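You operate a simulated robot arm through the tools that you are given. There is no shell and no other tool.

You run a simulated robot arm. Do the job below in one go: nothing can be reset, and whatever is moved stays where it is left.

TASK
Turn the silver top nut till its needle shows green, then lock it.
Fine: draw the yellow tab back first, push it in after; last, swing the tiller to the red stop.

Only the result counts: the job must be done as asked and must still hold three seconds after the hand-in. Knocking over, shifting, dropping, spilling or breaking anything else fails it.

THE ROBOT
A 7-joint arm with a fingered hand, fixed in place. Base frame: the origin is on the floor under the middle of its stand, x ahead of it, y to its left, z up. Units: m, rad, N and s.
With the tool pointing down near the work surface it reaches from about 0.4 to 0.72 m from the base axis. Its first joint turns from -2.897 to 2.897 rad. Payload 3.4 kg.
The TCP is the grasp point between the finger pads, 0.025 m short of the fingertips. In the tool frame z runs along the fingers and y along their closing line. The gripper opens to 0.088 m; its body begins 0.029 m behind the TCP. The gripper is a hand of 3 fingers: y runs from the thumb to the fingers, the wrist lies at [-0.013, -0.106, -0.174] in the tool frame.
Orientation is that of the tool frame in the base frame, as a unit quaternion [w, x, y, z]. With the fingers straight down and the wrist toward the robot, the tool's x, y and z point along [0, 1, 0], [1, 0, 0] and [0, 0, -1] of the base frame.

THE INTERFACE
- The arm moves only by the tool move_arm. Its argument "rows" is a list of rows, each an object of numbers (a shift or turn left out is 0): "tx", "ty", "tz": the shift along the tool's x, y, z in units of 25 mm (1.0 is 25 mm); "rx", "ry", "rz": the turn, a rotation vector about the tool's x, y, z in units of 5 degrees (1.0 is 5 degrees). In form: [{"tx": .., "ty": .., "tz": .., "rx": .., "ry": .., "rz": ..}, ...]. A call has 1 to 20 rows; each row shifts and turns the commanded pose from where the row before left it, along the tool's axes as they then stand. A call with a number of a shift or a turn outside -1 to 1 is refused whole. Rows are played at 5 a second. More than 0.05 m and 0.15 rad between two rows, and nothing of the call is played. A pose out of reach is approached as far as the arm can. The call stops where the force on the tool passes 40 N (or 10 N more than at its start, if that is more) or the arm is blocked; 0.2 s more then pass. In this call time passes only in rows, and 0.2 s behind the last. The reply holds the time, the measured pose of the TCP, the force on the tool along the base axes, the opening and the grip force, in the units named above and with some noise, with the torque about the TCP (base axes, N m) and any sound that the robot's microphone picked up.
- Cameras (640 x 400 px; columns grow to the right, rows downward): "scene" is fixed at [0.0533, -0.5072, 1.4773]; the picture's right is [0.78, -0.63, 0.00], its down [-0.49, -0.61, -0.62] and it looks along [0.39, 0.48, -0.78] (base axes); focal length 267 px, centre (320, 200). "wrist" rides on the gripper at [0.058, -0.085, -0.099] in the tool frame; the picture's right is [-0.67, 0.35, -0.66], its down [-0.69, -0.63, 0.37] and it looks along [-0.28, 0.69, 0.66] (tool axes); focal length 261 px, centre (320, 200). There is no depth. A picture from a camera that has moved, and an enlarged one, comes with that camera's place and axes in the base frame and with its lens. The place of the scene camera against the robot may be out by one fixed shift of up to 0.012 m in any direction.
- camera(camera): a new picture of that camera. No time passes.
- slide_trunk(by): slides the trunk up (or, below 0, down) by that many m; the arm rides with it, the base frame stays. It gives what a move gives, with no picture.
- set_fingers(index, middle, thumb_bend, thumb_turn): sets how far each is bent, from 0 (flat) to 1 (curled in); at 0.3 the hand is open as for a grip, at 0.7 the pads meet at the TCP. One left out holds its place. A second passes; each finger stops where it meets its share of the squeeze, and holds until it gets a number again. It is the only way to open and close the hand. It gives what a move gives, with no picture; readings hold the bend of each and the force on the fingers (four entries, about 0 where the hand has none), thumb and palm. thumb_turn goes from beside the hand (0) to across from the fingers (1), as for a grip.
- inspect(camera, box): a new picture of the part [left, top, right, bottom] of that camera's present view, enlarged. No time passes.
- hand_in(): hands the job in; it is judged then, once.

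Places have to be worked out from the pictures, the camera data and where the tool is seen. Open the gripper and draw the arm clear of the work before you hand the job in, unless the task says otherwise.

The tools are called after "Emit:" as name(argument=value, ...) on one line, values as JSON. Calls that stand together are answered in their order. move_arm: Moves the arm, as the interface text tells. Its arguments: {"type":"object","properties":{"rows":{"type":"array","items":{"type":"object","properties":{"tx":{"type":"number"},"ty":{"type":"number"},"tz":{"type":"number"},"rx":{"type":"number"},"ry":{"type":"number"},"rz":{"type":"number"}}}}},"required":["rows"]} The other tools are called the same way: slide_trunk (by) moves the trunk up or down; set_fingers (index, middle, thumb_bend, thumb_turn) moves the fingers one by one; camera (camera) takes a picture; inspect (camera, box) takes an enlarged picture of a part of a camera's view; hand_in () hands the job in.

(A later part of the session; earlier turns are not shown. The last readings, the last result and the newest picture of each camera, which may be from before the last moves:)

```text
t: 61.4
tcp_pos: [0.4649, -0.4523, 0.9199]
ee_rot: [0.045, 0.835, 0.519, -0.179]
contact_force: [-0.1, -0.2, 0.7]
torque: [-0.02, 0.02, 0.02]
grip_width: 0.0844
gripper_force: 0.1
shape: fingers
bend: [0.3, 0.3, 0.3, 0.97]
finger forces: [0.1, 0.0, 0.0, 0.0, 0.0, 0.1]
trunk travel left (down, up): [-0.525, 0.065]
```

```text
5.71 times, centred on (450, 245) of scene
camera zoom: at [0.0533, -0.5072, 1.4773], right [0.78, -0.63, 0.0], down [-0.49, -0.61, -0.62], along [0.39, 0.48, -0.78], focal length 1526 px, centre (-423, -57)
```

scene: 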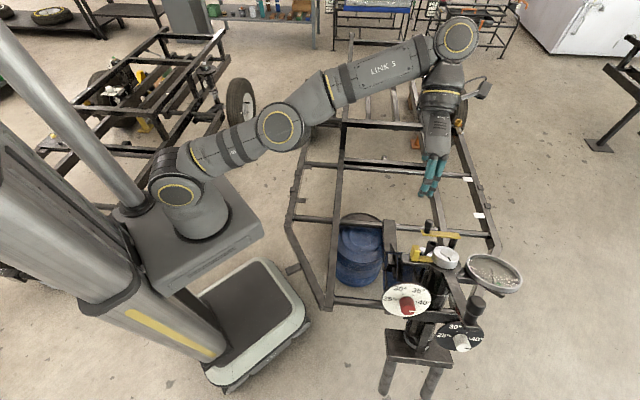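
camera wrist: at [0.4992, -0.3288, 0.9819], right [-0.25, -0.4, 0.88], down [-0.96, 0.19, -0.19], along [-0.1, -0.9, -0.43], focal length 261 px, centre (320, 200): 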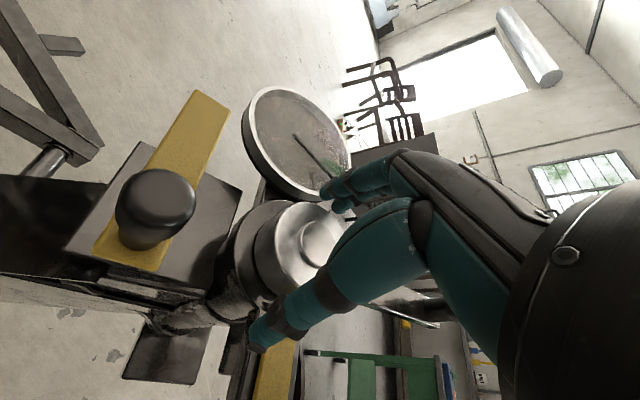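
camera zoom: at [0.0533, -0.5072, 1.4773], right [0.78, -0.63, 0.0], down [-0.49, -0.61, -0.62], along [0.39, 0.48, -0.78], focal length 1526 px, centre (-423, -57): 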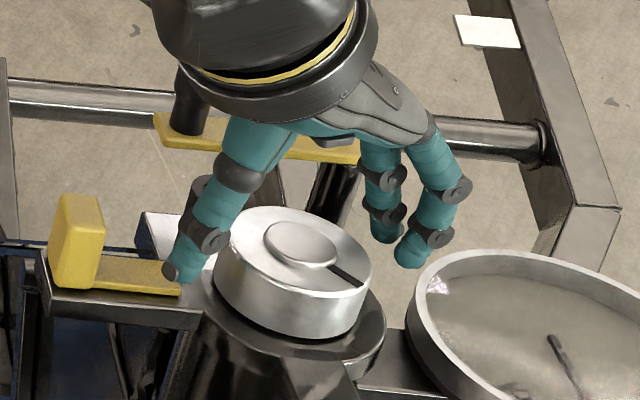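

The reading held after release. I'll rise, turn back to the tab alignment, move to the tab hover point, preshape the fingers, and read the gauge from the wrist camera.

Emit:
move_arm(rows=[{"tz": -0.6}, {"tz": -1}, {"tz": -1}, {"tz": -1}, {"rz": 0.9}, {"rz": 0.9}, {"rz": 0.9}, {"rz": 0.9}, {"ty": -0.92}, {"ty": -0.92}, {"ty": -0.92}, {"ty": -0.92}])

Emit:
set_fingers(index=0.5, middle=0.5, thumb_bend=0.4)

Emit:
camera(camera="wrist")

Emit:
inspect(camera="wrist", box=[240, 100, 370, 210])

```text
t: 64.0
tcp_pos: [0.4209, -0.3666, 1.0043]
ee_rot: [0.072, 0.906, 0.381, -0.169]
contact_force: [0.2, 0.2, -0.1]
torque: [0.0, -0.01, 0.03]
grip_width: 0.0843
gripper_force: 0.0
shape: fingers
bend: [0.3, 0.3, 0.3, 0.97]
finger forces: [0.0, 0.0, 0.1, 0.0, 0.0, 0.1]
trunk travel left (down, up): [-0.525, 0.065]
```

```text
t: 65.0
tcp_pos: [0.4206, -0.3664, 1.0038]
ee_rot: [0.072, 0.906, 0.382, -0.17]
contact_force: [0.5, -0.7, 0.6]
torque: [0.0, -0.03, -0.02]
grip_width: 0.0531
gripper_force: 0.1
shape: fingers
bend: [0.5, 0.5, 0.4, 0.97]
finger forces: [0.1, 0.0, 0.0, 0.0, 0.1, 0.0]
trunk travel left (down, up): [-0.525, 0.065]
```

```text
taken
camera wrist: at [0.4225, -0.2424, 1.0753], right [-0.02, -0.52, 0.85], down [-0.99, -0.11, -0.09], along [0.15, -0.85, -0.51], focal length 261 px, centre (320, 200)
```

wrist: 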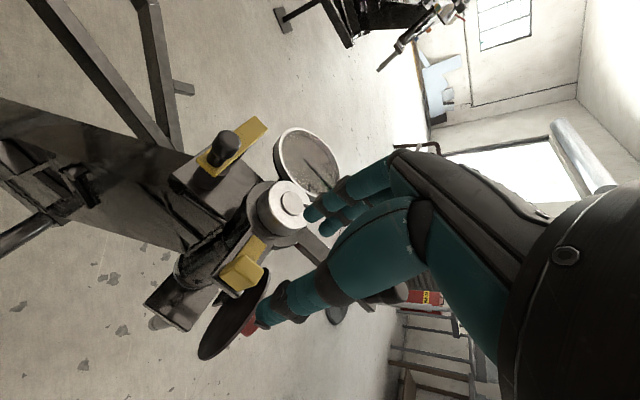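

```text
3.64 times, centred on (305, 155) of wrist
camera zoom: at [0.4225, -0.2424, 1.0753], right [-0.02, -0.52, 0.85], down [-0.99, -0.11, -0.09], along [0.15, -0.85, -0.51], focal length 948 px, centre (374, 364)
```

zoom: 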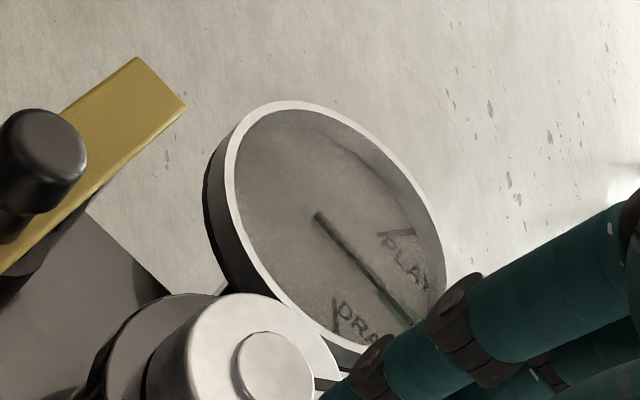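

The needle lies over the green in this view too; I'll enlarge it more.

Emit:
inspect(camera="wrist", box=[295, 145, 345, 195])

```text
8.00 times, centred on (320, 170) of wrist
camera zoom: at [0.4225, -0.2424, 1.0753], right [-0.02, -0.52, 0.85], down [-0.99, -0.11, -0.09], along [0.15, -0.85, -0.51], focal length 2085 px, centre (320, 440)
```

zoom: 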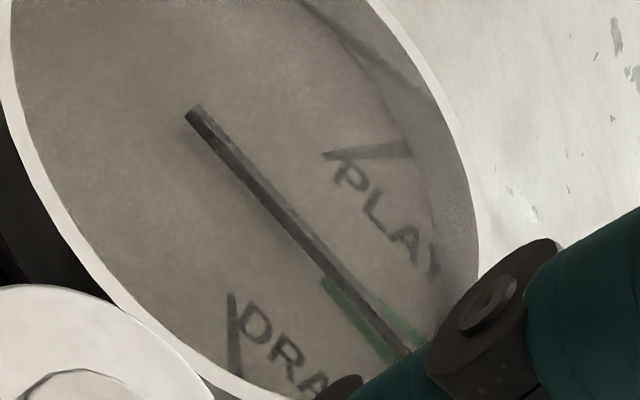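

From both sides the needle sits within the green band, so the setting is good. Now I'll descend on the drawn tab exactly where I released it.

Emit:
move_arm(rows=[{"tz": 0.8}, {"tz": 0.8}, {"tz": 0.8}, {"tz": 0.6}, {"tz": 0.3}, {"tz": 0.3}])

Emit:
inspect(camera="scene", box=[390, 220, 470, 275])

```text
t: 66.4
tcp_pos: [0.4002, -0.3901, 0.9188]
ee_rot: [0.072, 0.906, 0.382, -0.169]
contact_force: [-1.1, 0.4, 0.2]
torque: [0.01, -0.01, -0.01]
grip_width: 0.0529
gripper_force: 0.1
shape: fingers
bend: [0.5, 0.5, 0.4, 0.97]
finger forces: [0.1, 0.1, 0.1, 0.1, 0.0, 0.0]
trunk travel left (down, up): [-0.525, 0.065]
```

```text
7.27 times, centred on (430, 248) of scene
camera zoom: at [0.0533, -0.5072, 1.4773], right [0.78, -0.63, 0.0], down [-0.49, -0.61, -0.62], along [0.39, 0.48, -0.78], focal length 1943 px, centre (-480, -146)
```

zoom: 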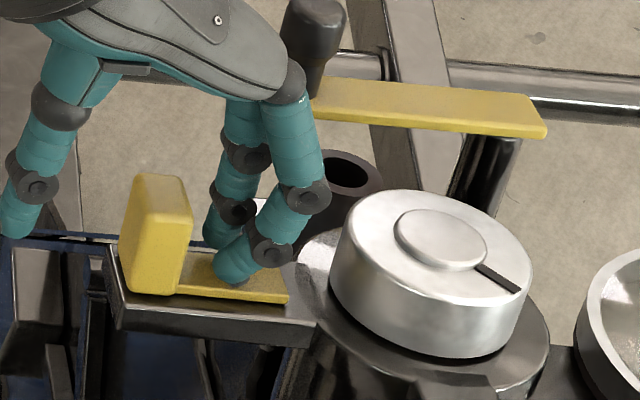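

Same place as before. I'll grip the block again.

Emit:
set_fingers(index=0.66, middle=0.66, thumb_bend=0.72)

Emit:
move_arm(rows=[{"ty": 0.12}, {"ty": 0.12}, {"ty": 0.12}, {"ty": 0.12}])

Emit:
inspect(camera="scene", box=[390, 220, 470, 275])

```text
t: 67.4
tcp_pos: [0.3974, -0.3901, 0.9185]
ee_rot: [0.072, 0.906, 0.382, -0.169]
contact_force: [3.0, -4.2, -1.8]
torque: [-0.07, -0.04, 0.03]
grip_width: 0.0102
gripper_force: 5.0
shape: fingers
bend: [0.61, 0.62, 0.68, 0.97]
finger forces: [3.7, 3.7, 0.0, 0.0, 2.9, 0.1]
trunk travel left (down, up): [-0.525, 0.065]
```

```text
t: 68.4
tcp_pos: [0.4064, -0.3984, 0.9193]
ee_rot: [0.072, 0.905, 0.382, -0.169]
contact_force: [-1.1, -1.4, -2.1]
torque: [0.0, 0.01, 0.01]
grip_width: 0.0101
gripper_force: 4.3
shape: fingers
bend: [0.63, 0.64, 0.67, 0.97]
finger forces: [2.1, 2.1, 0.0, 0.1, 4.6, 0.1]
trunk travel left (down, up): [-0.525, 0.065]
```

```text
7.27 times, centred on (430, 248) of scene
camera zoom: at [0.0533, -0.5072, 1.4773], right [0.78, -0.63, 0.0], down [-0.49, -0.61, -0.62], along [0.39, 0.48, -0.78], focal length 1943 px, centre (-480, -146)
```

zoom: 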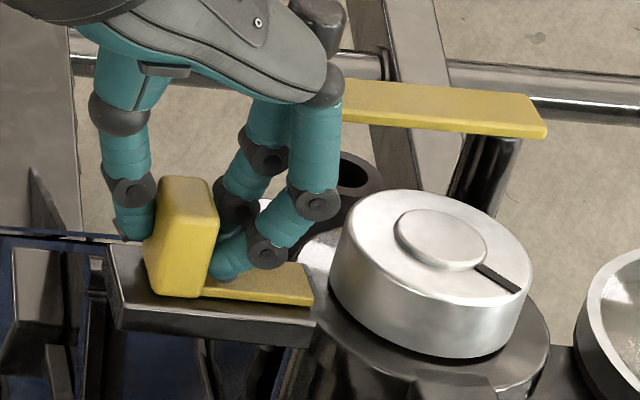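

The tab follows. I'll continue pushing in until it meets its inner stop.

Emit:
move_arm(rows=[{"ty": 0.12}, {"ty": 0.12}, {"ty": 0.1}, {"ty": 0.08}, {"ty": 0.08}])

Emit:
inspect(camera="scene", box=[390, 220, 470, 275])

```text
t: 69.6
tcp_pos: [0.4166, -0.4057, 0.9189]
ee_rot: [0.073, 0.906, 0.382, -0.169]
contact_force: [-4.6, 2.7, -1.5]
torque: [0.05, 0.05, 0.0]
grip_width: 0.0102
gripper_force: 4.0
shape: fingers
bend: [0.64, 0.65, 0.66, 0.97]
finger forces: [1.0, 0.9, 0.1, 0.1, 6.4, 0.0]
trunk travel left (down, up): [-0.525, 0.065]
```

```text
7.27 times, centred on (430, 248) of scene
camera zoom: at [0.0533, -0.5072, 1.4773], right [0.78, -0.63, 0.0], down [-0.49, -0.61, -0.62], along [0.39, 0.48, -0.78], focal length 1943 px, centre (-480, -146)
```

zoom: 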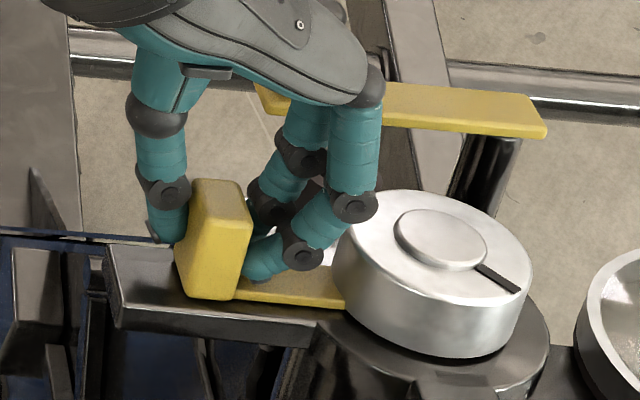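

The tab is back at its original place, with resistance starting (~5 N). I'll press slightly more to make sure it is seated.

Emit:
move_arm(rows=[{"ty": 0.08}, {"ty": 0.08}])

Emit:
inspect(camera="scene", box=[390, 220, 470, 275])

```text
t: 70.2
tcp_pos: [0.4178, -0.4085, 0.9205]
ee_rot: [0.072, 0.906, 0.382, -0.169]
contact_force: [-6.3, 7.3, 0.2]
torque: [0.12, 0.15, -0.02]
grip_width: 0.0113
gripper_force: 4.5
shape: fingers
bend: [0.66, 0.66, 0.64, 0.97]
finger forces: [0.1, 0.1, 0.0, 0.0, 8.7, 0.0]
trunk travel left (down, up): [-0.525, 0.065]
```

```text
7.27 times, centred on (430, 248) of scene
camera zoom: at [0.0533, -0.5072, 1.4773], right [0.78, -0.63, 0.0], down [-0.49, -0.61, -0.62], along [0.39, 0.48, -0.78], focal length 1943 px, centre (-480, -146)
```

zoom: 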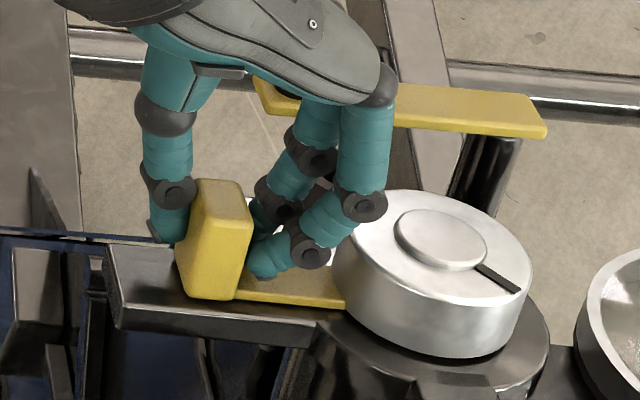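

The block did not move further with ~10 N, so the tab is seated. I'll open the thumb and ease the fingers slightly, then rise.

Emit:
set_fingers(index=0.61, middle=0.61, thumb_bend=0.4)

Emit:
move_arm(rows=[{"tz": -0.2}, {"tz": -0.3}, {"tz": -0.6}, {"tz": -1}, {"tz": -1}, {"tz": -1}])

Emit:
inspect(camera="scene", box=[390, 220, 540, 320])

Emit:
inspect(camera="scene", box=[480, 260, 520, 290])

```text
t: 71.2
tcp_pos: [0.4186, -0.4101, 0.9196]
ee_rot: [0.072, 0.905, 0.382, -0.169]
contact_force: [-0.1, -0.2, 0.1]
torque: [-0.01, 0.04, -0.01]
grip_width: 0.0402
gripper_force: 0.0
shape: fingers
bend: [0.61, 0.61, 0.4, 0.97]
finger forces: [0.1, 0.0, 0.1, 0.0, 0.0, 0.0]
trunk travel left (down, up): [-0.525, 0.065]
```

```text
t: 72.6
tcp_pos: [0.4448, -0.3811, 1.0153]
ee_rot: [0.073, 0.906, 0.383, -0.169]
contact_force: [-0.1, 0.6, -0.3]
torque: [0.01, 0.0, 0.03]
grip_width: 0.0399
gripper_force: 0.0
shape: fingers
bend: [0.61, 0.61, 0.4, 0.97]
finger forces: [0.0, 0.2, 0.0, 0.0, 0.0, 0.0]
trunk travel left (down, up): [-0.525, 0.065]
```

```text
4.00 times, centred on (465, 270) of scene
camera zoom: at [0.0533, -0.5072, 1.4773], right [0.78, -0.63, 0.0], down [-0.49, -0.61, -0.62], along [0.39, 0.48, -0.78], focal length 1068 px, centre (-260, -80)
```

zoom: 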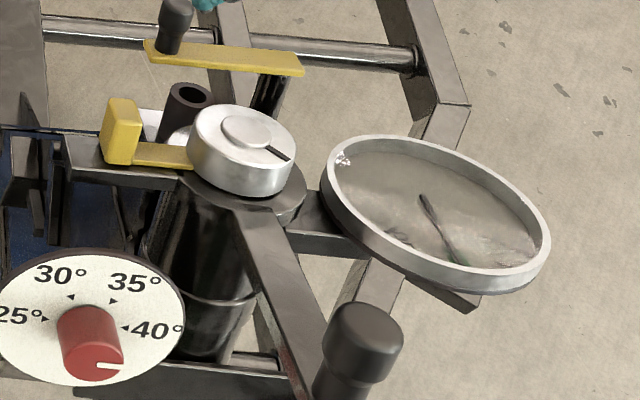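

```text
13.33 times, centred on (500, 275) of scene
camera zoom: at [0.0533, -0.5072, 1.4773], right [0.78, -0.63, 0.0], down [-0.49, -0.61, -0.62], along [0.39, 0.48, -0.78], focal length 3561 px, centre (-2080, -800)
```

zoom: 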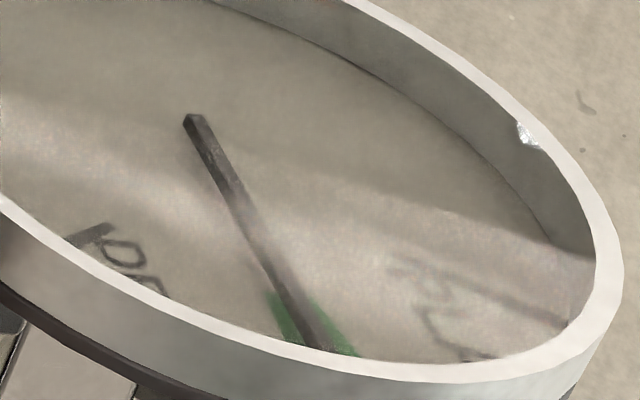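

The tab is seated and the needle is steady on green. The two dials lie about 45° on either side of the tiller, so the red one marks the stop on the robot/tab side. The tiller knob top is ≈(0.363,-0.556,0.993). I'll move above the knob at a safe height with the same tool tilt and open the fingers moderately.

Emit:
move_arm(rows=[{"tx": -0.924, "ty": 0.359, "tz": 0.044}, {"tx": -0.924, "ty": 0.359, "tz": 0.044}, {"tx": -0.924, "ty": 0.359, "tz": 0.044}, {"tx": -0.924, "ty": 0.359, "tz": 0.044}, {"tx": -0.924, "ty": 0.359, "tz": 0.044}, {"tx": -0.924, "ty": 0.359, "tz": 0.044}, {"tx": -0.924, "ty": 0.359, "tz": 0.044}])

Emit:
set_fingers(index=0.42, middle=0.42, thumb_bend=0.42)

Emit:
camera(camera="wrist")

Emit:
camera(camera="scene")

```text
t: 74.2
tcp_pos: [0.3813, -0.5382, 1.0667]
ee_rot: [0.073, 0.905, 0.383, -0.169]
contact_force: [0.2, 0.9, 0.6]
torque: [-0.03, 0.02, 0.01]
grip_width: 0.0401
gripper_force: 0.0
shape: fingers
bend: [0.61, 0.61, 0.4, 0.97]
finger forces: [0.0, 0.0, 0.0, 0.0, 0.0, 0.0]
trunk travel left (down, up): [-0.525, 0.065]
```

```text
t: 75.2
tcp_pos: [0.3819, -0.5373, 1.0666]
ee_rot: [0.072, 0.905, 0.383, -0.169]
contact_force: [-0.4, -0.3, 0.6]
torque: [-0.05, -0.02, 0.0]
grip_width: 0.0593
gripper_force: 0.1
shape: fingers
bend: [0.42, 0.42, 0.42, 0.97]
finger forces: [0.0, 0.0, 0.1, 0.0, 0.0, 0.0]
trunk travel left (down, up): [-0.525, 0.065]
```

```text
taken
camera wrist: at [0.3829, -0.4132, 1.1378], right [-0.02, -0.52, 0.85], down [-0.99, -0.11, -0.09], along [0.15, -0.85, -0.51], focal length 261 px, centre (320, 200)
```

wrist: 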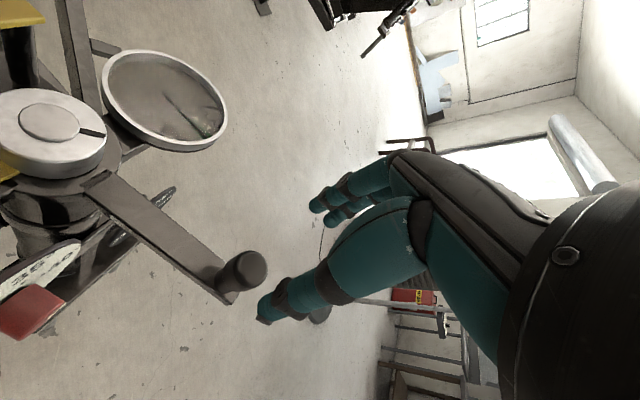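

```text
taken
```

scene: 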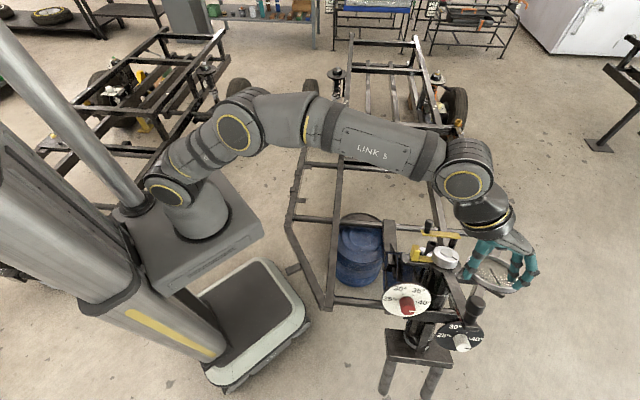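

Nice view of both gauge and knob here. I'll enlarge both.

Emit:
inspect(camera="wrist", box=[100, 40, 240, 160])

Emit:
inspect(camera="wrist", box=[100, 160, 300, 340])

Emit:
inspect(camera="wrist", box=[0, 60, 200, 340])

```text
3.33 times, centred on (170, 100) of wrist
camera zoom: at [0.3829, -0.4132, 1.1378], right [-0.02, -0.52, 0.85], down [-0.99, -0.11, -0.09], along [0.15, -0.85, -0.51], focal length 869 px, centre (820, 533)
```

zoom: 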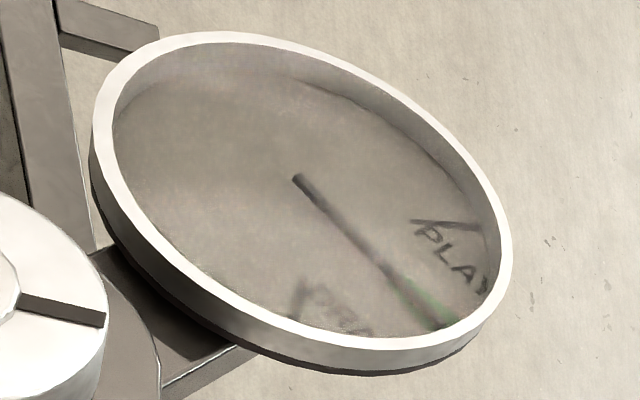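

```text
2.22 times, centred on (200, 250) of wrist
camera zoom: at [0.3829, -0.4132, 1.1378], right [-0.02, -0.52, 0.85], down [-0.99, -0.11, -0.09], along [0.15, -0.85, -0.51], focal length 579 px, centre (587, 89)
```

zoom: 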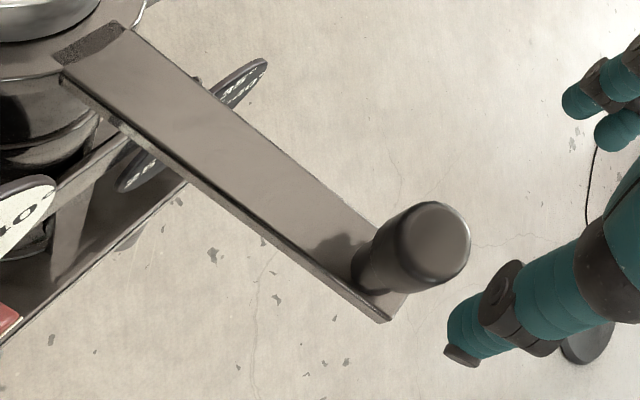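

```text
1.43 times, centred on (100, 200) of wrist
camera zoom: at [0.3829, -0.4132, 1.1378], right [-0.02, -0.52, 0.85], down [-0.99, -0.11, -0.09], along [0.15, -0.85, -0.51], focal length 372 px, centre (634, 200)
```

zoom: 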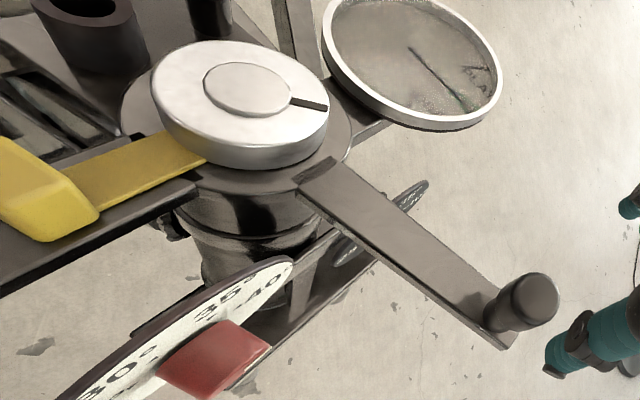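

In this view the needle seems a little toward the DRAG side of the green, so parallax matters. I'll enlarge the gauge more to judge it properly.

Emit:
inspect(camera="wrist", box=[165, 80, 225, 145])

Emit:
inspect(camera="scene", box=[488, 266, 512, 288])

```text
6.15 times, centred on (195, 112) of wrist
camera zoom: at [0.3829, -0.4132, 1.1378], right [-0.02, -0.52, 0.85], down [-0.99, -0.11, -0.09], along [0.15, -0.85, -0.51], focal length 1604 px, centre (1089, 738)
```

zoom: 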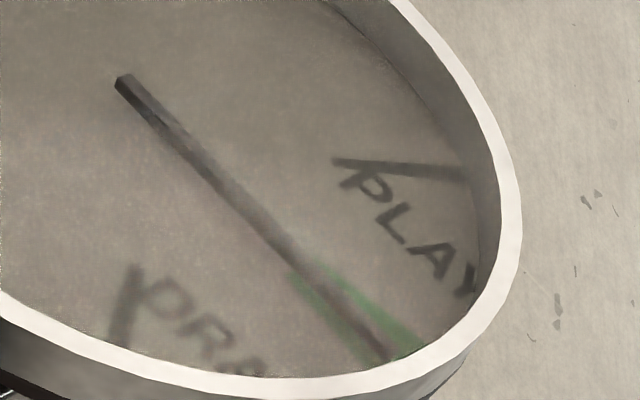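

```text
16.00 times, centred on (500, 277) of scene
camera zoom: at [0.0533, -0.5072, 1.4773], right [0.78, -0.63, 0.0], down [-0.49, -0.61, -0.62], along [0.39, 0.48, -0.78], focal length 4274 px, centre (-2560, -1032)
```

zoom: 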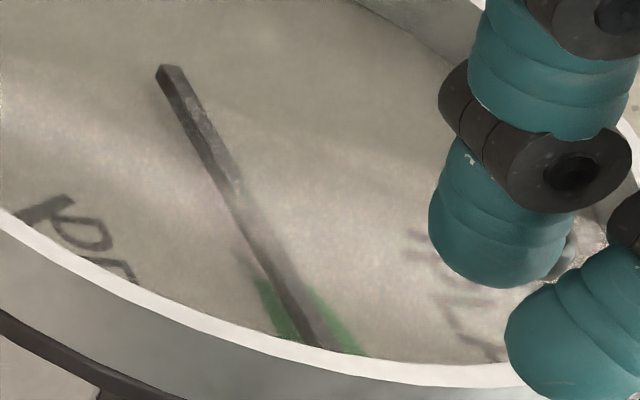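

On closer views the needle is inside the green with green on both sides, so I'll keep it. The knob top re-measures at (0.362,-0.558,0.993), directly below along the tool axis; I'll descend 60 mm and check.

Emit:
move_arm(rows=[{"tz": 0.8}, {"tz": 0.8}, {"tz": 0.8}])

Emit:
inspect(camera="wrist", box=[200, 140, 420, 340])

Emit:
inspect(camera="scene", box=[420, 230, 540, 330])

```text
t: 76.0
tcp_pos: [0.3666, -0.5532, 1.0101]
ee_rot: [0.072, 0.906, 0.382, -0.17]
contact_force: [0.0, -0.6, -0.4]
torque: [0.0, -0.02, 0.02]
grip_width: 0.0593
gripper_force: 0.0
shape: fingers
bend: [0.42, 0.42, 0.42, 0.97]
finger forces: [0.1, 0.0, 0.0, 0.0, 0.0, 0.0]
trunk travel left (down, up): [-0.525, 0.065]
```

```text
2.00 times, centred on (310, 240) of wrist
camera zoom: at [0.3684, -0.4288, 1.0816], right [-0.02, -0.52, 0.85], down [-0.99, -0.11, -0.1], along [0.15, -0.85, -0.51], focal length 521 px, centre (340, 120)
```

zoom: 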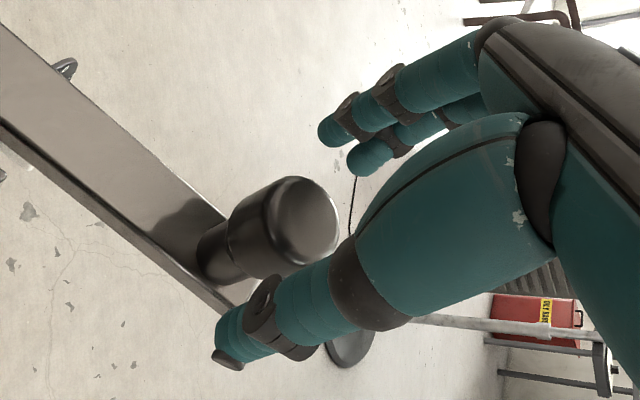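

```text
4.00 times, centred on (480, 280) of scene
camera zoom: at [0.0533, -0.5072, 1.4773], right [0.78, -0.63, 0.0], down [-0.49, -0.61, -0.62], along [0.39, 0.48, -0.78], focal length 1068 px, centre (-320, -120)
```

zoom: 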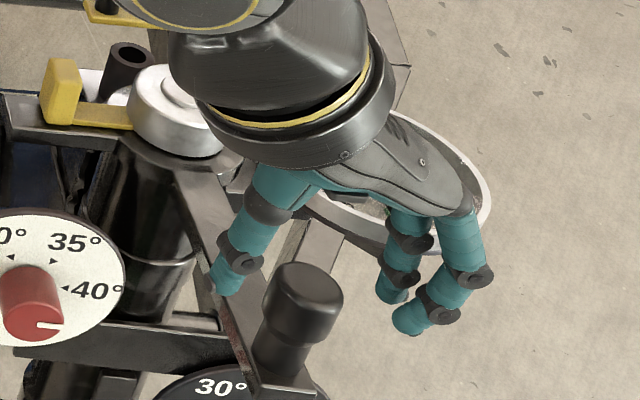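

The knob is between thumb and fingers. I'll descend the remaining ~37 mm.

Emit:
move_arm(rows=[{"tz": 0.5}, {"tz": 0.5}, {"tz": 0.3}, {"tz": 0.2}])

Emit:
inspect(camera="wrist", box=[200, 140, 420, 340])

Emit:
inspect(camera="scene", box=[420, 230, 540, 330])

```text
t: 77.0
tcp_pos: [0.358, -0.5629, 0.9752]
ee_rot: [0.073, 0.906, 0.382, -0.169]
contact_force: [0.0, 0.0, 0.3]
torque: [0.0, 0.01, 0.0]
grip_width: 0.0591
gripper_force: 0.2
shape: fingers
bend: [0.42, 0.42, 0.42, 0.97]
finger forces: [0.0, 0.1, 0.0, 0.0, 0.0, 0.1]
trunk travel left (down, up): [-0.525, 0.065]
```

```text
2.00 times, centred on (310, 240) of wrist
camera zoom: at [0.3592, -0.4382, 1.0466], right [-0.02, -0.52, 0.85], down [-0.99, -0.11, -0.09], along [0.15, -0.85, -0.51], focal length 521 px, centre (340, 120)
```

zoom: 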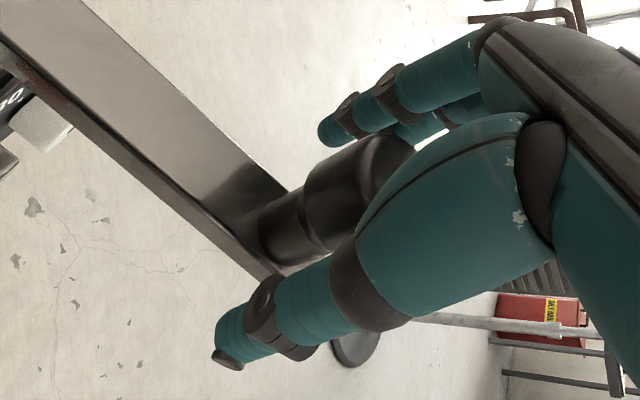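

```text
4.00 times, centred on (480, 280) of scene
camera zoom: at [0.0533, -0.5072, 1.4773], right [0.78, -0.63, 0.0], down [-0.49, -0.61, -0.62], along [0.39, 0.48, -0.78], focal length 1068 px, centre (-320, -120)
```

zoom: 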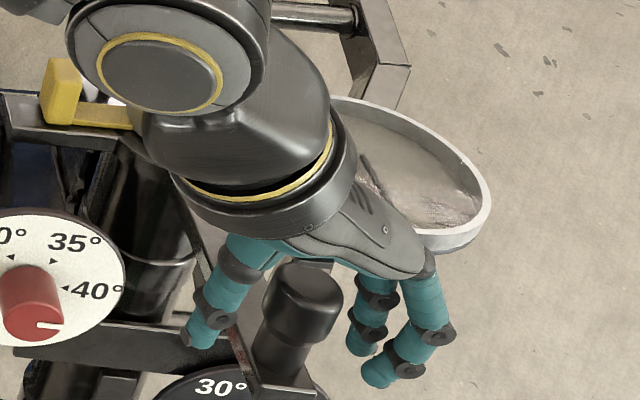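

The knob is well placed in the hand. I'll close lightly around it.

Emit:
set_fingers(index=0.58, middle=0.58, thumb_bend=0.58)

Emit:
inspect(camera="scene", box=[420, 250, 520, 330])

```text
t: 78.0
tcp_pos: [0.3573, -0.5614, 0.9754]
ee_rot: [0.073, 0.906, 0.382, -0.169]
contact_force: [0.3, -0.2, 0.1]
torque: [-0.01, 0.0, -0.04]
grip_width: 0.027
gripper_force: 0.1
shape: fingers
bend: [0.57, 0.57, 0.57, 0.97]
finger forces: [0.1, 0.1, 0.0, 0.0, 0.0, 0.1]
trunk travel left (down, up): [-0.525, 0.065]
```

```text
5.00 times, centred on (470, 290) of scene
camera zoom: at [0.0533, -0.5072, 1.4773], right [0.78, -0.63, 0.0], down [-0.49, -0.61, -0.62], along [0.39, 0.48, -0.78], focal length 1336 px, centre (-430, -250)
```

zoom: 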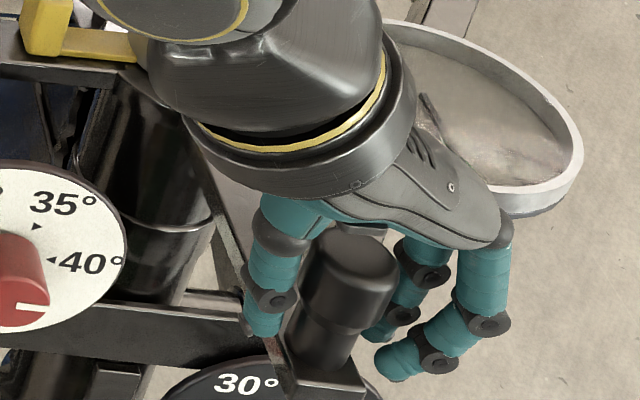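

Nearly touching; I'll close a bit more to make light contact.

Emit:
set_fingers(index=0.66, middle=0.66, thumb_bend=0.64)

Emit:
inspect(camera="wrist", box=[200, 140, 420, 340])

```text
t: 79.0
tcp_pos: [0.3574, -0.5624, 0.9756]
ee_rot: [0.072, 0.905, 0.383, -0.169]
contact_force: [0.0, 0.6, -0.6]
torque: [0.02, 0.03, 0.0]
grip_width: 0.0197
gripper_force: 4.1
shape: fingers
bend: [0.62, 0.63, 0.59, 0.97]
finger forces: [2.4, 2.0, 0.0, 0.0, 4.3, 0.0]
trunk travel left (down, up): [-0.525, 0.065]
```

```text
2.00 times, centred on (310, 240) of wrist
camera zoom: at [0.3591, -0.4382, 1.0465], right [-0.02, -0.52, 0.85], down [-0.99, -0.11, -0.09], along [0.15, -0.85, -0.51], focal length 521 px, centre (340, 120)
```

zoom: 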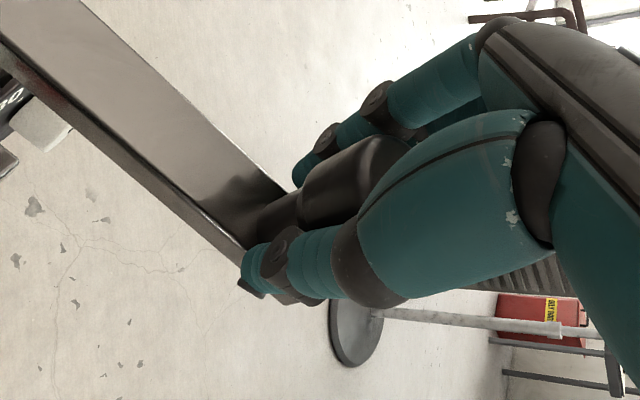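

Gripped at ~4 N; the nut axis lies 160 mm along the tool's +x. I'll swing the tiller about that axis toward the red dial, first 8° as a test.

Emit:
move_arm(rows=[{"tx": 0.016, "ty": -0.448, "rz": 0.8}, {"tx": 0.016, "ty": -0.448, "rz": 0.8}])

Emit:
inspect(camera="scene", box=[390, 220, 530, 330])

```text
t: 79.6
tcp_pos: [0.3424, -0.5466, 0.9745]
ee_rot: [0.084, 0.93, 0.318, -0.163]
contact_force: [0.0, -0.6, -1.4]
torque: [0.02, -0.02, 0.0]
grip_width: 0.0197
gripper_force: 4.1
shape: fingers
bend: [0.62, 0.64, 0.59, 0.97]
finger forces: [2.4, 1.7, 0.0, 0.0, 4.5, 0.0]
trunk travel left (down, up): [-0.525, 0.065]
```

```text
3.64 times, centred on (460, 275) of scene
camera zoom: at [0.0533, -0.5072, 1.4773], right [0.78, -0.63, 0.0], down [-0.49, -0.61, -0.62], along [0.39, 0.48, -0.78], focal length 971 px, centre (-189, -73)
```

zoom: 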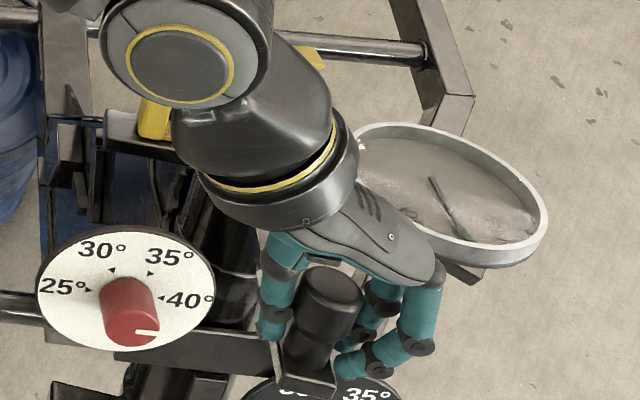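

The tiller swings freely with hardly any force. I'll continue another 16°.

Emit:
move_arm(rows=[{"tx": 0.016, "ty": -0.448, "rz": 0.8}, {"tx": 0.016, "ty": -0.448, "rz": 0.8}, {"tx": 0.016, "ty": -0.448, "rz": 0.8}, {"tx": 0.016, "ty": -0.448, "rz": 0.8}])

Emit:
inspect(camera="scene", box=[370, 220, 530, 330])

Emit:
camera(camera="wrist")

```text
t: 80.6
tcp_pos: [0.3208, -0.5067, 0.9696]
ee_rot: [0.106, 0.965, 0.185, -0.15]
contact_force: [-0.8, 1.0, -1.9]
torque: [0.04, -0.05, 0.0]
grip_width: 0.0196
gripper_force: 4.4
shape: fingers
bend: [0.62, 0.64, 0.59, 0.97]
finger forces: [2.3, 1.5, 0.0, 0.0, 4.9, 0.0]
trunk travel left (down, up): [-0.525, 0.065]
```

```text
3.64 times, centred on (450, 275) of scene
camera zoom: at [0.0533, -0.5072, 1.4773], right [0.78, -0.63, 0.0], down [-0.49, -0.61, -0.62], along [0.39, 0.48, -0.78], focal length 971 px, centre (-153, -73)
```

zoom: 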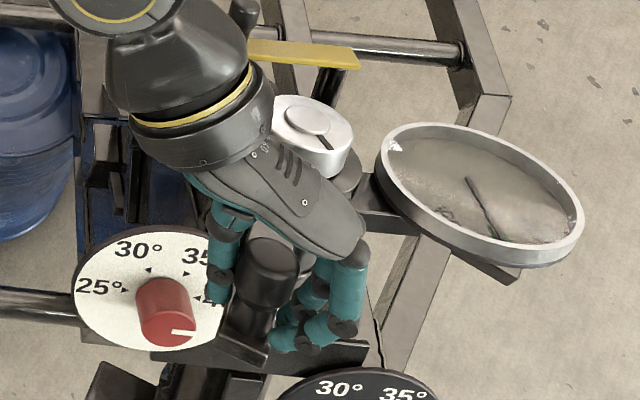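

```text
taken
camera wrist: at [0.3633, -0.385, 1.031], right [-0.29, -0.36, 0.88], down [-0.94, 0.25, -0.21], along [-0.15, -0.9, -0.42], focal length 261 px, centre (320, 200)
```

wrist: 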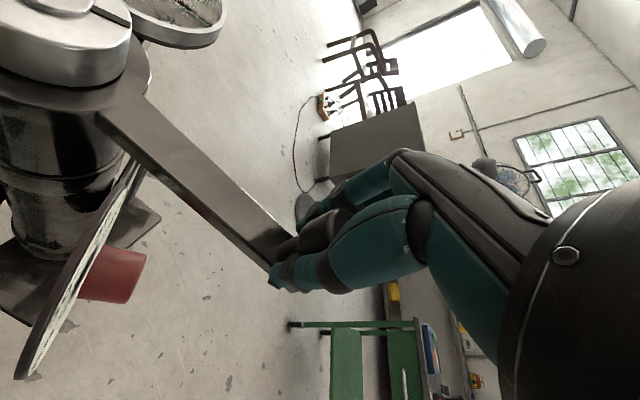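

The nut seems to turn along with the tiller now; I need to see what the gauge shows before going on.

Emit:
inspect(camera="scene", box=[455, 245, 530, 300])

Emit:
inspect(camera="scene", box=[380, 220, 480, 290])

Emit:
inspect(camera="wrist", box=[0, 0, 240, 160])

```text
7.27 times, centred on (492, 272) of scene
camera zoom: at [0.0533, -0.5072, 1.4773], right [0.78, -0.63, 0.0], down [-0.49, -0.61, -0.62], along [0.39, 0.48, -0.78], focal length 1943 px, centre (-934, -327)
```

zoom: 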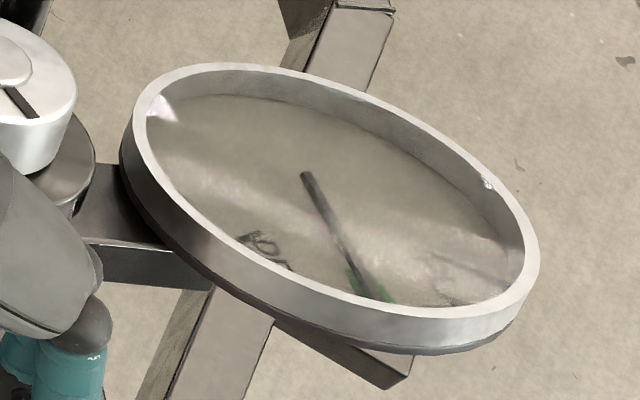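

```text
5.71 times, centred on (430, 255) of scene
camera zoom: at [0.0533, -0.5072, 1.4773], right [0.78, -0.63, 0.0], down [-0.49, -0.61, -0.62], along [0.39, 0.48, -0.78], focal length 1526 px, centre (-309, -114)
```

zoom: 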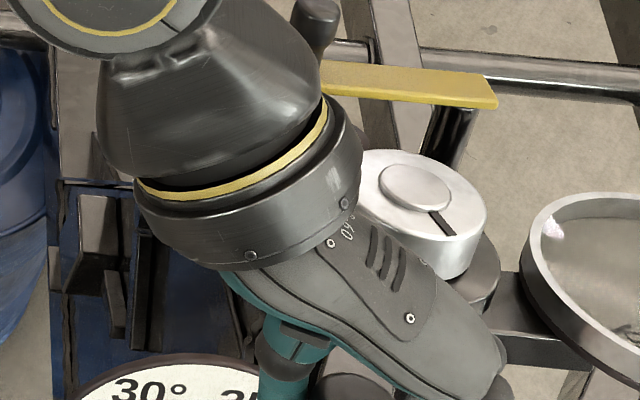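

```text
2.50 times, centred on (120, 80) of wrist
camera zoom: at [0.3633, -0.385, 1.031], right [-0.29, -0.36, 0.88], down [-0.94, 0.25, -0.21], along [-0.15, -0.9, -0.42], focal length 652 px, centre (820, 500)
```

zoom: 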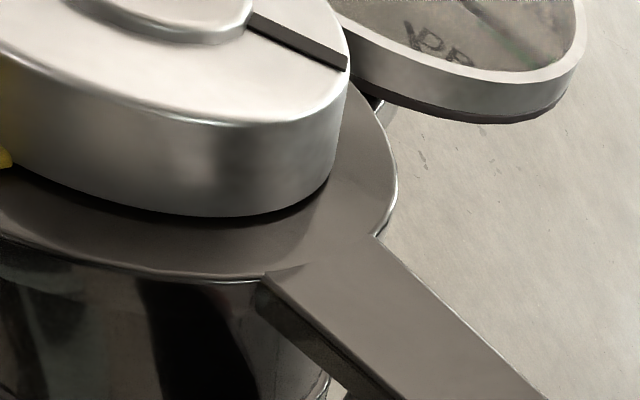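

The whole head (nut, tab, plate) turns with the tiller while the needle stays on green, so all is well. I'll continue 12° further.

Emit:
move_arm(rows=[{"tx": 0.016, "ty": -0.448, "rz": 0.8}, {"tx": 0.016, "ty": -0.448, "rz": 0.8}, {"tx": 0.016, "ty": -0.448, "rz": 0.8}])

Emit:
camera(camera="scene")

Emit:
inspect(camera="scene", box=[370, 220, 530, 330])

```text
t: 81.4
tcp_pos: [0.3103, -0.4763, 0.9635]
ee_rot: [0.121, 0.979, 0.083, -0.139]
contact_force: [1.5, 0.8, -2.6]
torque: [0.06, -0.05, 0.01]
grip_width: 0.0196
gripper_force: 4.4
shape: fingers
bend: [0.62, 0.64, 0.59, 0.97]
finger forces: [2.4, 1.2, 0.0, 0.1, 5.0, 0.0]
trunk travel left (down, up): [-0.525, 0.065]
```

```text
taken
```

scene: 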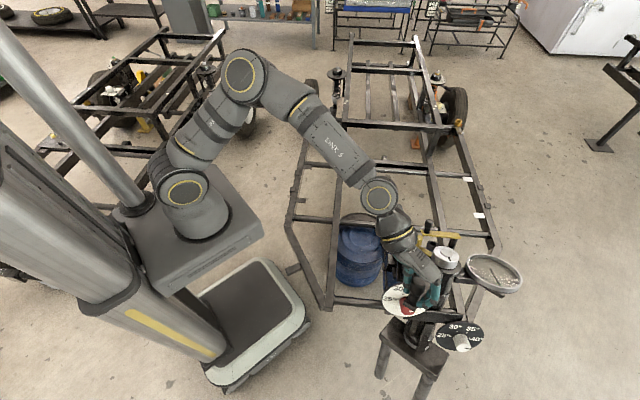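

```text
3.64 times, centred on (450, 275) of scene
camera zoom: at [0.0533, -0.5072, 1.4773], right [0.78, -0.63, 0.0], down [-0.49, -0.61, -0.62], along [0.39, 0.48, -0.78], focal length 971 px, centre (-153, -73)
```

zoom: 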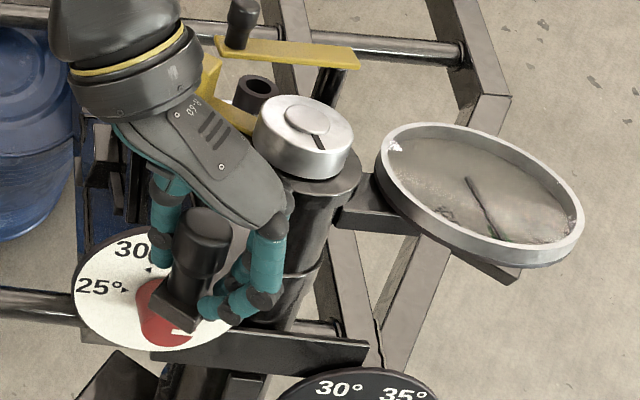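

At 36° total with no resistance; the column and fork below turn along. I'll continue in small 3° steps and watch for the stop.

Emit:
move_arm(rows=[{"tx": 0.008, "ty": -0.336, "rz": 0.6}, {"tx": 0.008, "ty": -0.336, "rz": 0.6}])

Emit:
inspect(camera="scene", box=[370, 220, 530, 330])

```text
t: 82.0
tcp_pos: [0.3097, -0.4622, 0.9599]
ee_rot: [0.128, 0.983, 0.032, -0.131]
contact_force: [3.9, -10.3, 4.2]
torque: [-0.28, -0.03, 0.12]
grip_width: 0.0205
gripper_force: 6.2
shape: fingers
bend: [0.57, 0.61, 0.63, 0.97]
finger forces: [7.4, 4.4, 0.0, 0.0, 0.7, 0.0]
trunk travel left (down, up): [-0.525, 0.065]
```

```text
3.64 times, centred on (450, 275) of scene
camera zoom: at [0.0533, -0.5072, 1.4773], right [0.78, -0.63, 0.0], down [-0.49, -0.61, -0.62], along [0.39, 0.48, -0.78], focal length 971 px, centre (-153, -73)
```

zoom: 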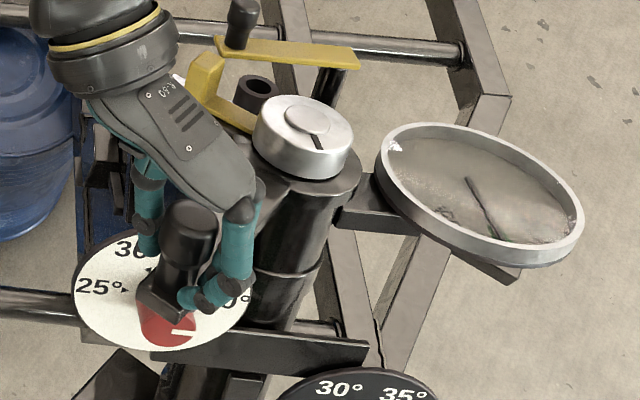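

Force has risen to about 12 N against the swing near 40°, so the tiller is meeting its stop. I'll press just slightly more to confirm it does not move on.

Emit:
move_arm(rows=[{"tx": 0.004, "ty": -0.17, "rz": 0.3}])

Emit:
inspect(camera="scene", box=[370, 220, 530, 330])

Emit:
camera(camera="wrist")

```text
t: 82.4
tcp_pos: [0.3078, -0.4581, 0.9591]
ee_rot: [0.131, 0.983, 0.019, -0.13]
contact_force: [5.3, -15.5, 10.7]
torque: [-0.43, -0.03, 0.19]
grip_width: 0.0227
gripper_force: 9.3
shape: fingers
bend: [0.54, 0.58, 0.64, 0.97]
finger forces: [10.2, 8.2, 0.0, 0.1, 0.0, 0.0]
trunk travel left (down, up): [-0.525, 0.065]
```

```text
3.64 times, centred on (450, 275) of scene
camera zoom: at [0.0533, -0.5072, 1.4773], right [0.78, -0.63, 0.0], down [-0.49, -0.61, -0.62], along [0.39, 0.48, -0.78], focal length 971 px, centre (-153, -73)
```

zoom: 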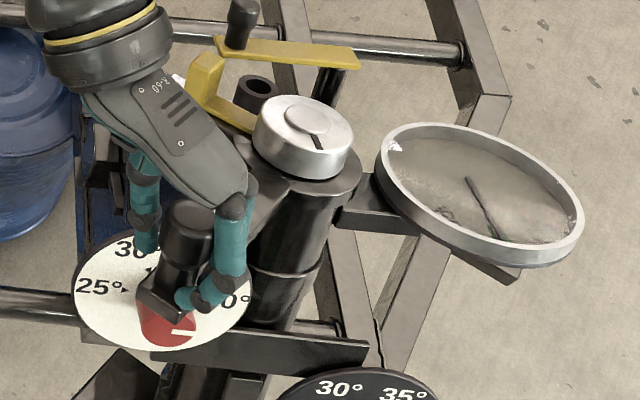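

```text
taken
camera wrist: at [0.3823, -0.3495, 1.0162], right [-0.46, -0.17, 0.87], down [-0.8, 0.51, -0.32], along [-0.39, -0.85, -0.37], focal length 261 px, centre (320, 200)
```

wrist: 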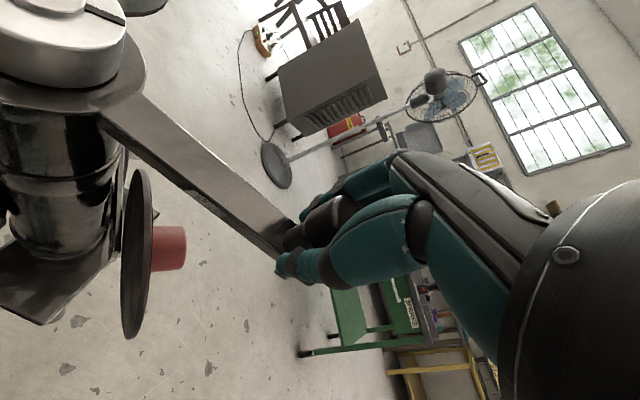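

The tiller did not move further at ~20 N, so it is at a hard stop near 40° (matching the red dial's 40° setting). I'll check that nothing else, such as the tab arm near the crank, is what it hit.

Emit:
inspect(camera="scene", box=[405, 220, 475, 270])

Emit:
inspect(camera="scene", box=[455, 245, 530, 300])

Emit:
inspect(camera="scene", box=[360, 290, 500, 400])

```text
8.00 times, centred on (440, 245) of scene
camera zoom: at [0.0533, -0.5072, 1.4773], right [0.78, -0.63, 0.0], down [-0.49, -0.61, -0.62], along [0.39, 0.48, -0.78], focal length 2137 px, centre (-640, -160)
```

zoom: 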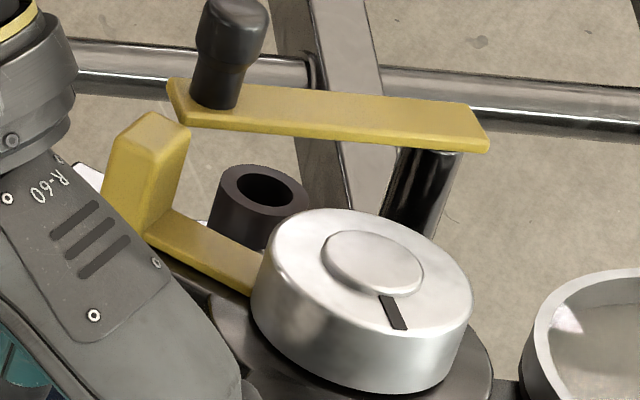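

```text
7.27 times, centred on (492, 272) of scene
camera zoom: at [0.0533, -0.5072, 1.4773], right [0.78, -0.63, 0.0], down [-0.49, -0.61, -0.62], along [0.39, 0.48, -0.78], focal length 1943 px, centre (-934, -327)
```

zoom: 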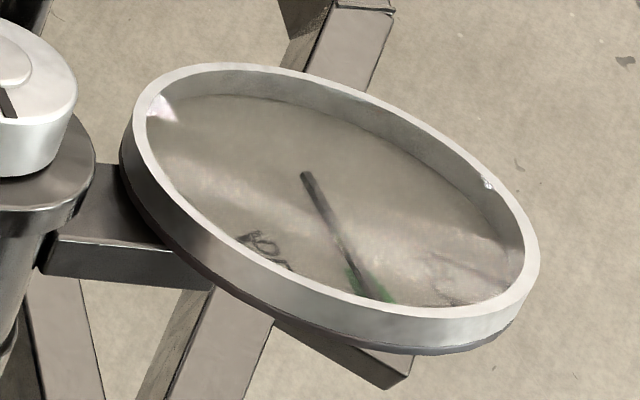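

```text
3.64 times, centred on (430, 345) of scene
camera zoom: at [0.0533, -0.5072, 1.4773], right [0.78, -0.63, 0.0], down [-0.49, -0.61, -0.62], along [0.39, 0.48, -0.78], focal length 971 px, centre (-80, -327)
```

zoom: 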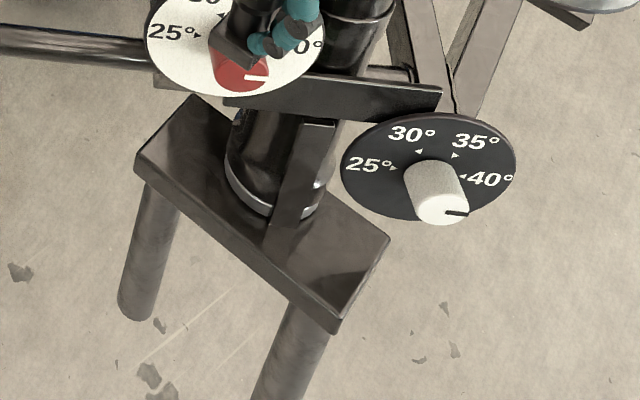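

The tab block clears the crank and tube, and the needle is still on green, so this is the real stop. I'll open the fingers to release the knob and see whether the tiller stays.

Emit:
set_fingers(index=0.42, middle=0.42, thumb_bend=0.42)

Emit:
inspect(camera="scene", box=[370, 220, 530, 330])

```text
t: 83.4
tcp_pos: [0.3067, -0.4565, 0.9594]
ee_rot: [0.13, 0.983, 0.019, -0.13]
contact_force: [-0.4, 0.0, 0.3]
torque: [-0.05, 0.03, 0.01]
grip_width: 0.0593
gripper_force: 0.1
shape: fingers
bend: [0.42, 0.42, 0.42, 0.97]
finger forces: [0.1, 0.0, 0.0, 0.0, 0.0, 0.0]
trunk travel left (down, up): [-0.525, 0.065]
```

```text
3.64 times, centred on (450, 275) of scene
camera zoom: at [0.0533, -0.5072, 1.4773], right [0.78, -0.63, 0.0], down [-0.49, -0.61, -0.62], along [0.39, 0.48, -0.78], focal length 971 px, centre (-153, -73)
```

zoom: 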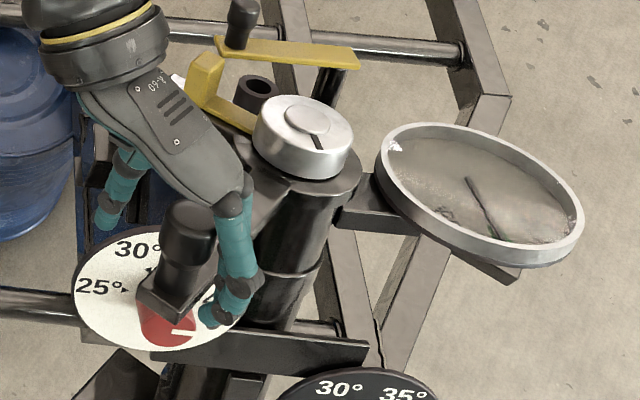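

The tiller stays put. I'll rise straight along the tool axis, clear of the knob, in gentle steps.

Emit:
move_arm(rows=[{"tz": -0.4}, {"tz": -0.6}, {"tz": -0.8}, {"tz": -1}, {"tz": -1}])

Emit:
inspect(camera="scene", box=[370, 220, 530, 330])

Emit:
camera(camera="wrist")

```text
t: 84.6
tcp_pos: [0.3311, -0.4305, 1.0463]
ee_rot: [0.13, 0.983, 0.019, -0.13]
contact_force: [0.5, -0.1, -0.4]
torque: [0.03, -0.01, 0.01]
grip_width: 0.0589
gripper_force: 0.1
shape: fingers
bend: [0.42, 0.42, 0.42, 0.97]
finger forces: [0.0, 0.0, 0.1, 0.1, 0.1, 0.1]
trunk travel left (down, up): [-0.525, 0.065]
```

```text
3.64 times, centred on (450, 275) of scene
camera zoom: at [0.0533, -0.5072, 1.4773], right [0.78, -0.63, 0.0], down [-0.49, -0.61, -0.62], along [0.39, 0.48, -0.78], focal length 971 px, centre (-153, -73)
```

zoom: 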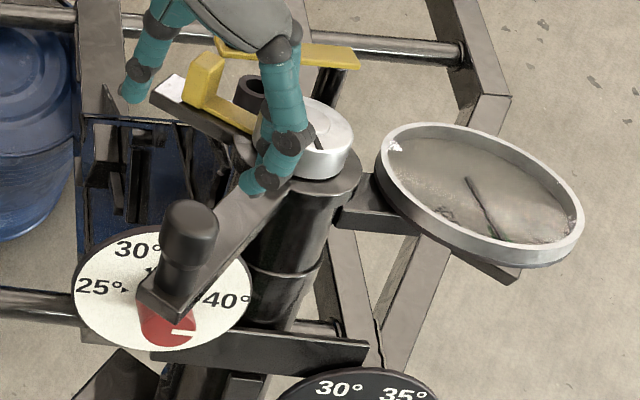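

```text
taken
camera wrist: at [0.405, -0.3222, 1.1035], right [-0.46, -0.17, 0.87], down [-0.8, 0.51, -0.32], along [-0.39, -0.84, -0.37], focal length 261 px, centre (320, 200)
```

wrist: 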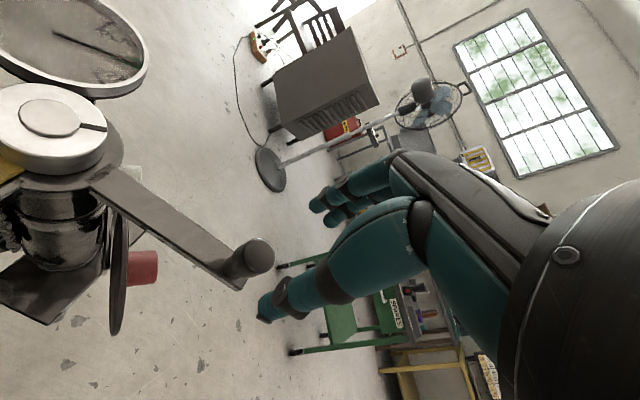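

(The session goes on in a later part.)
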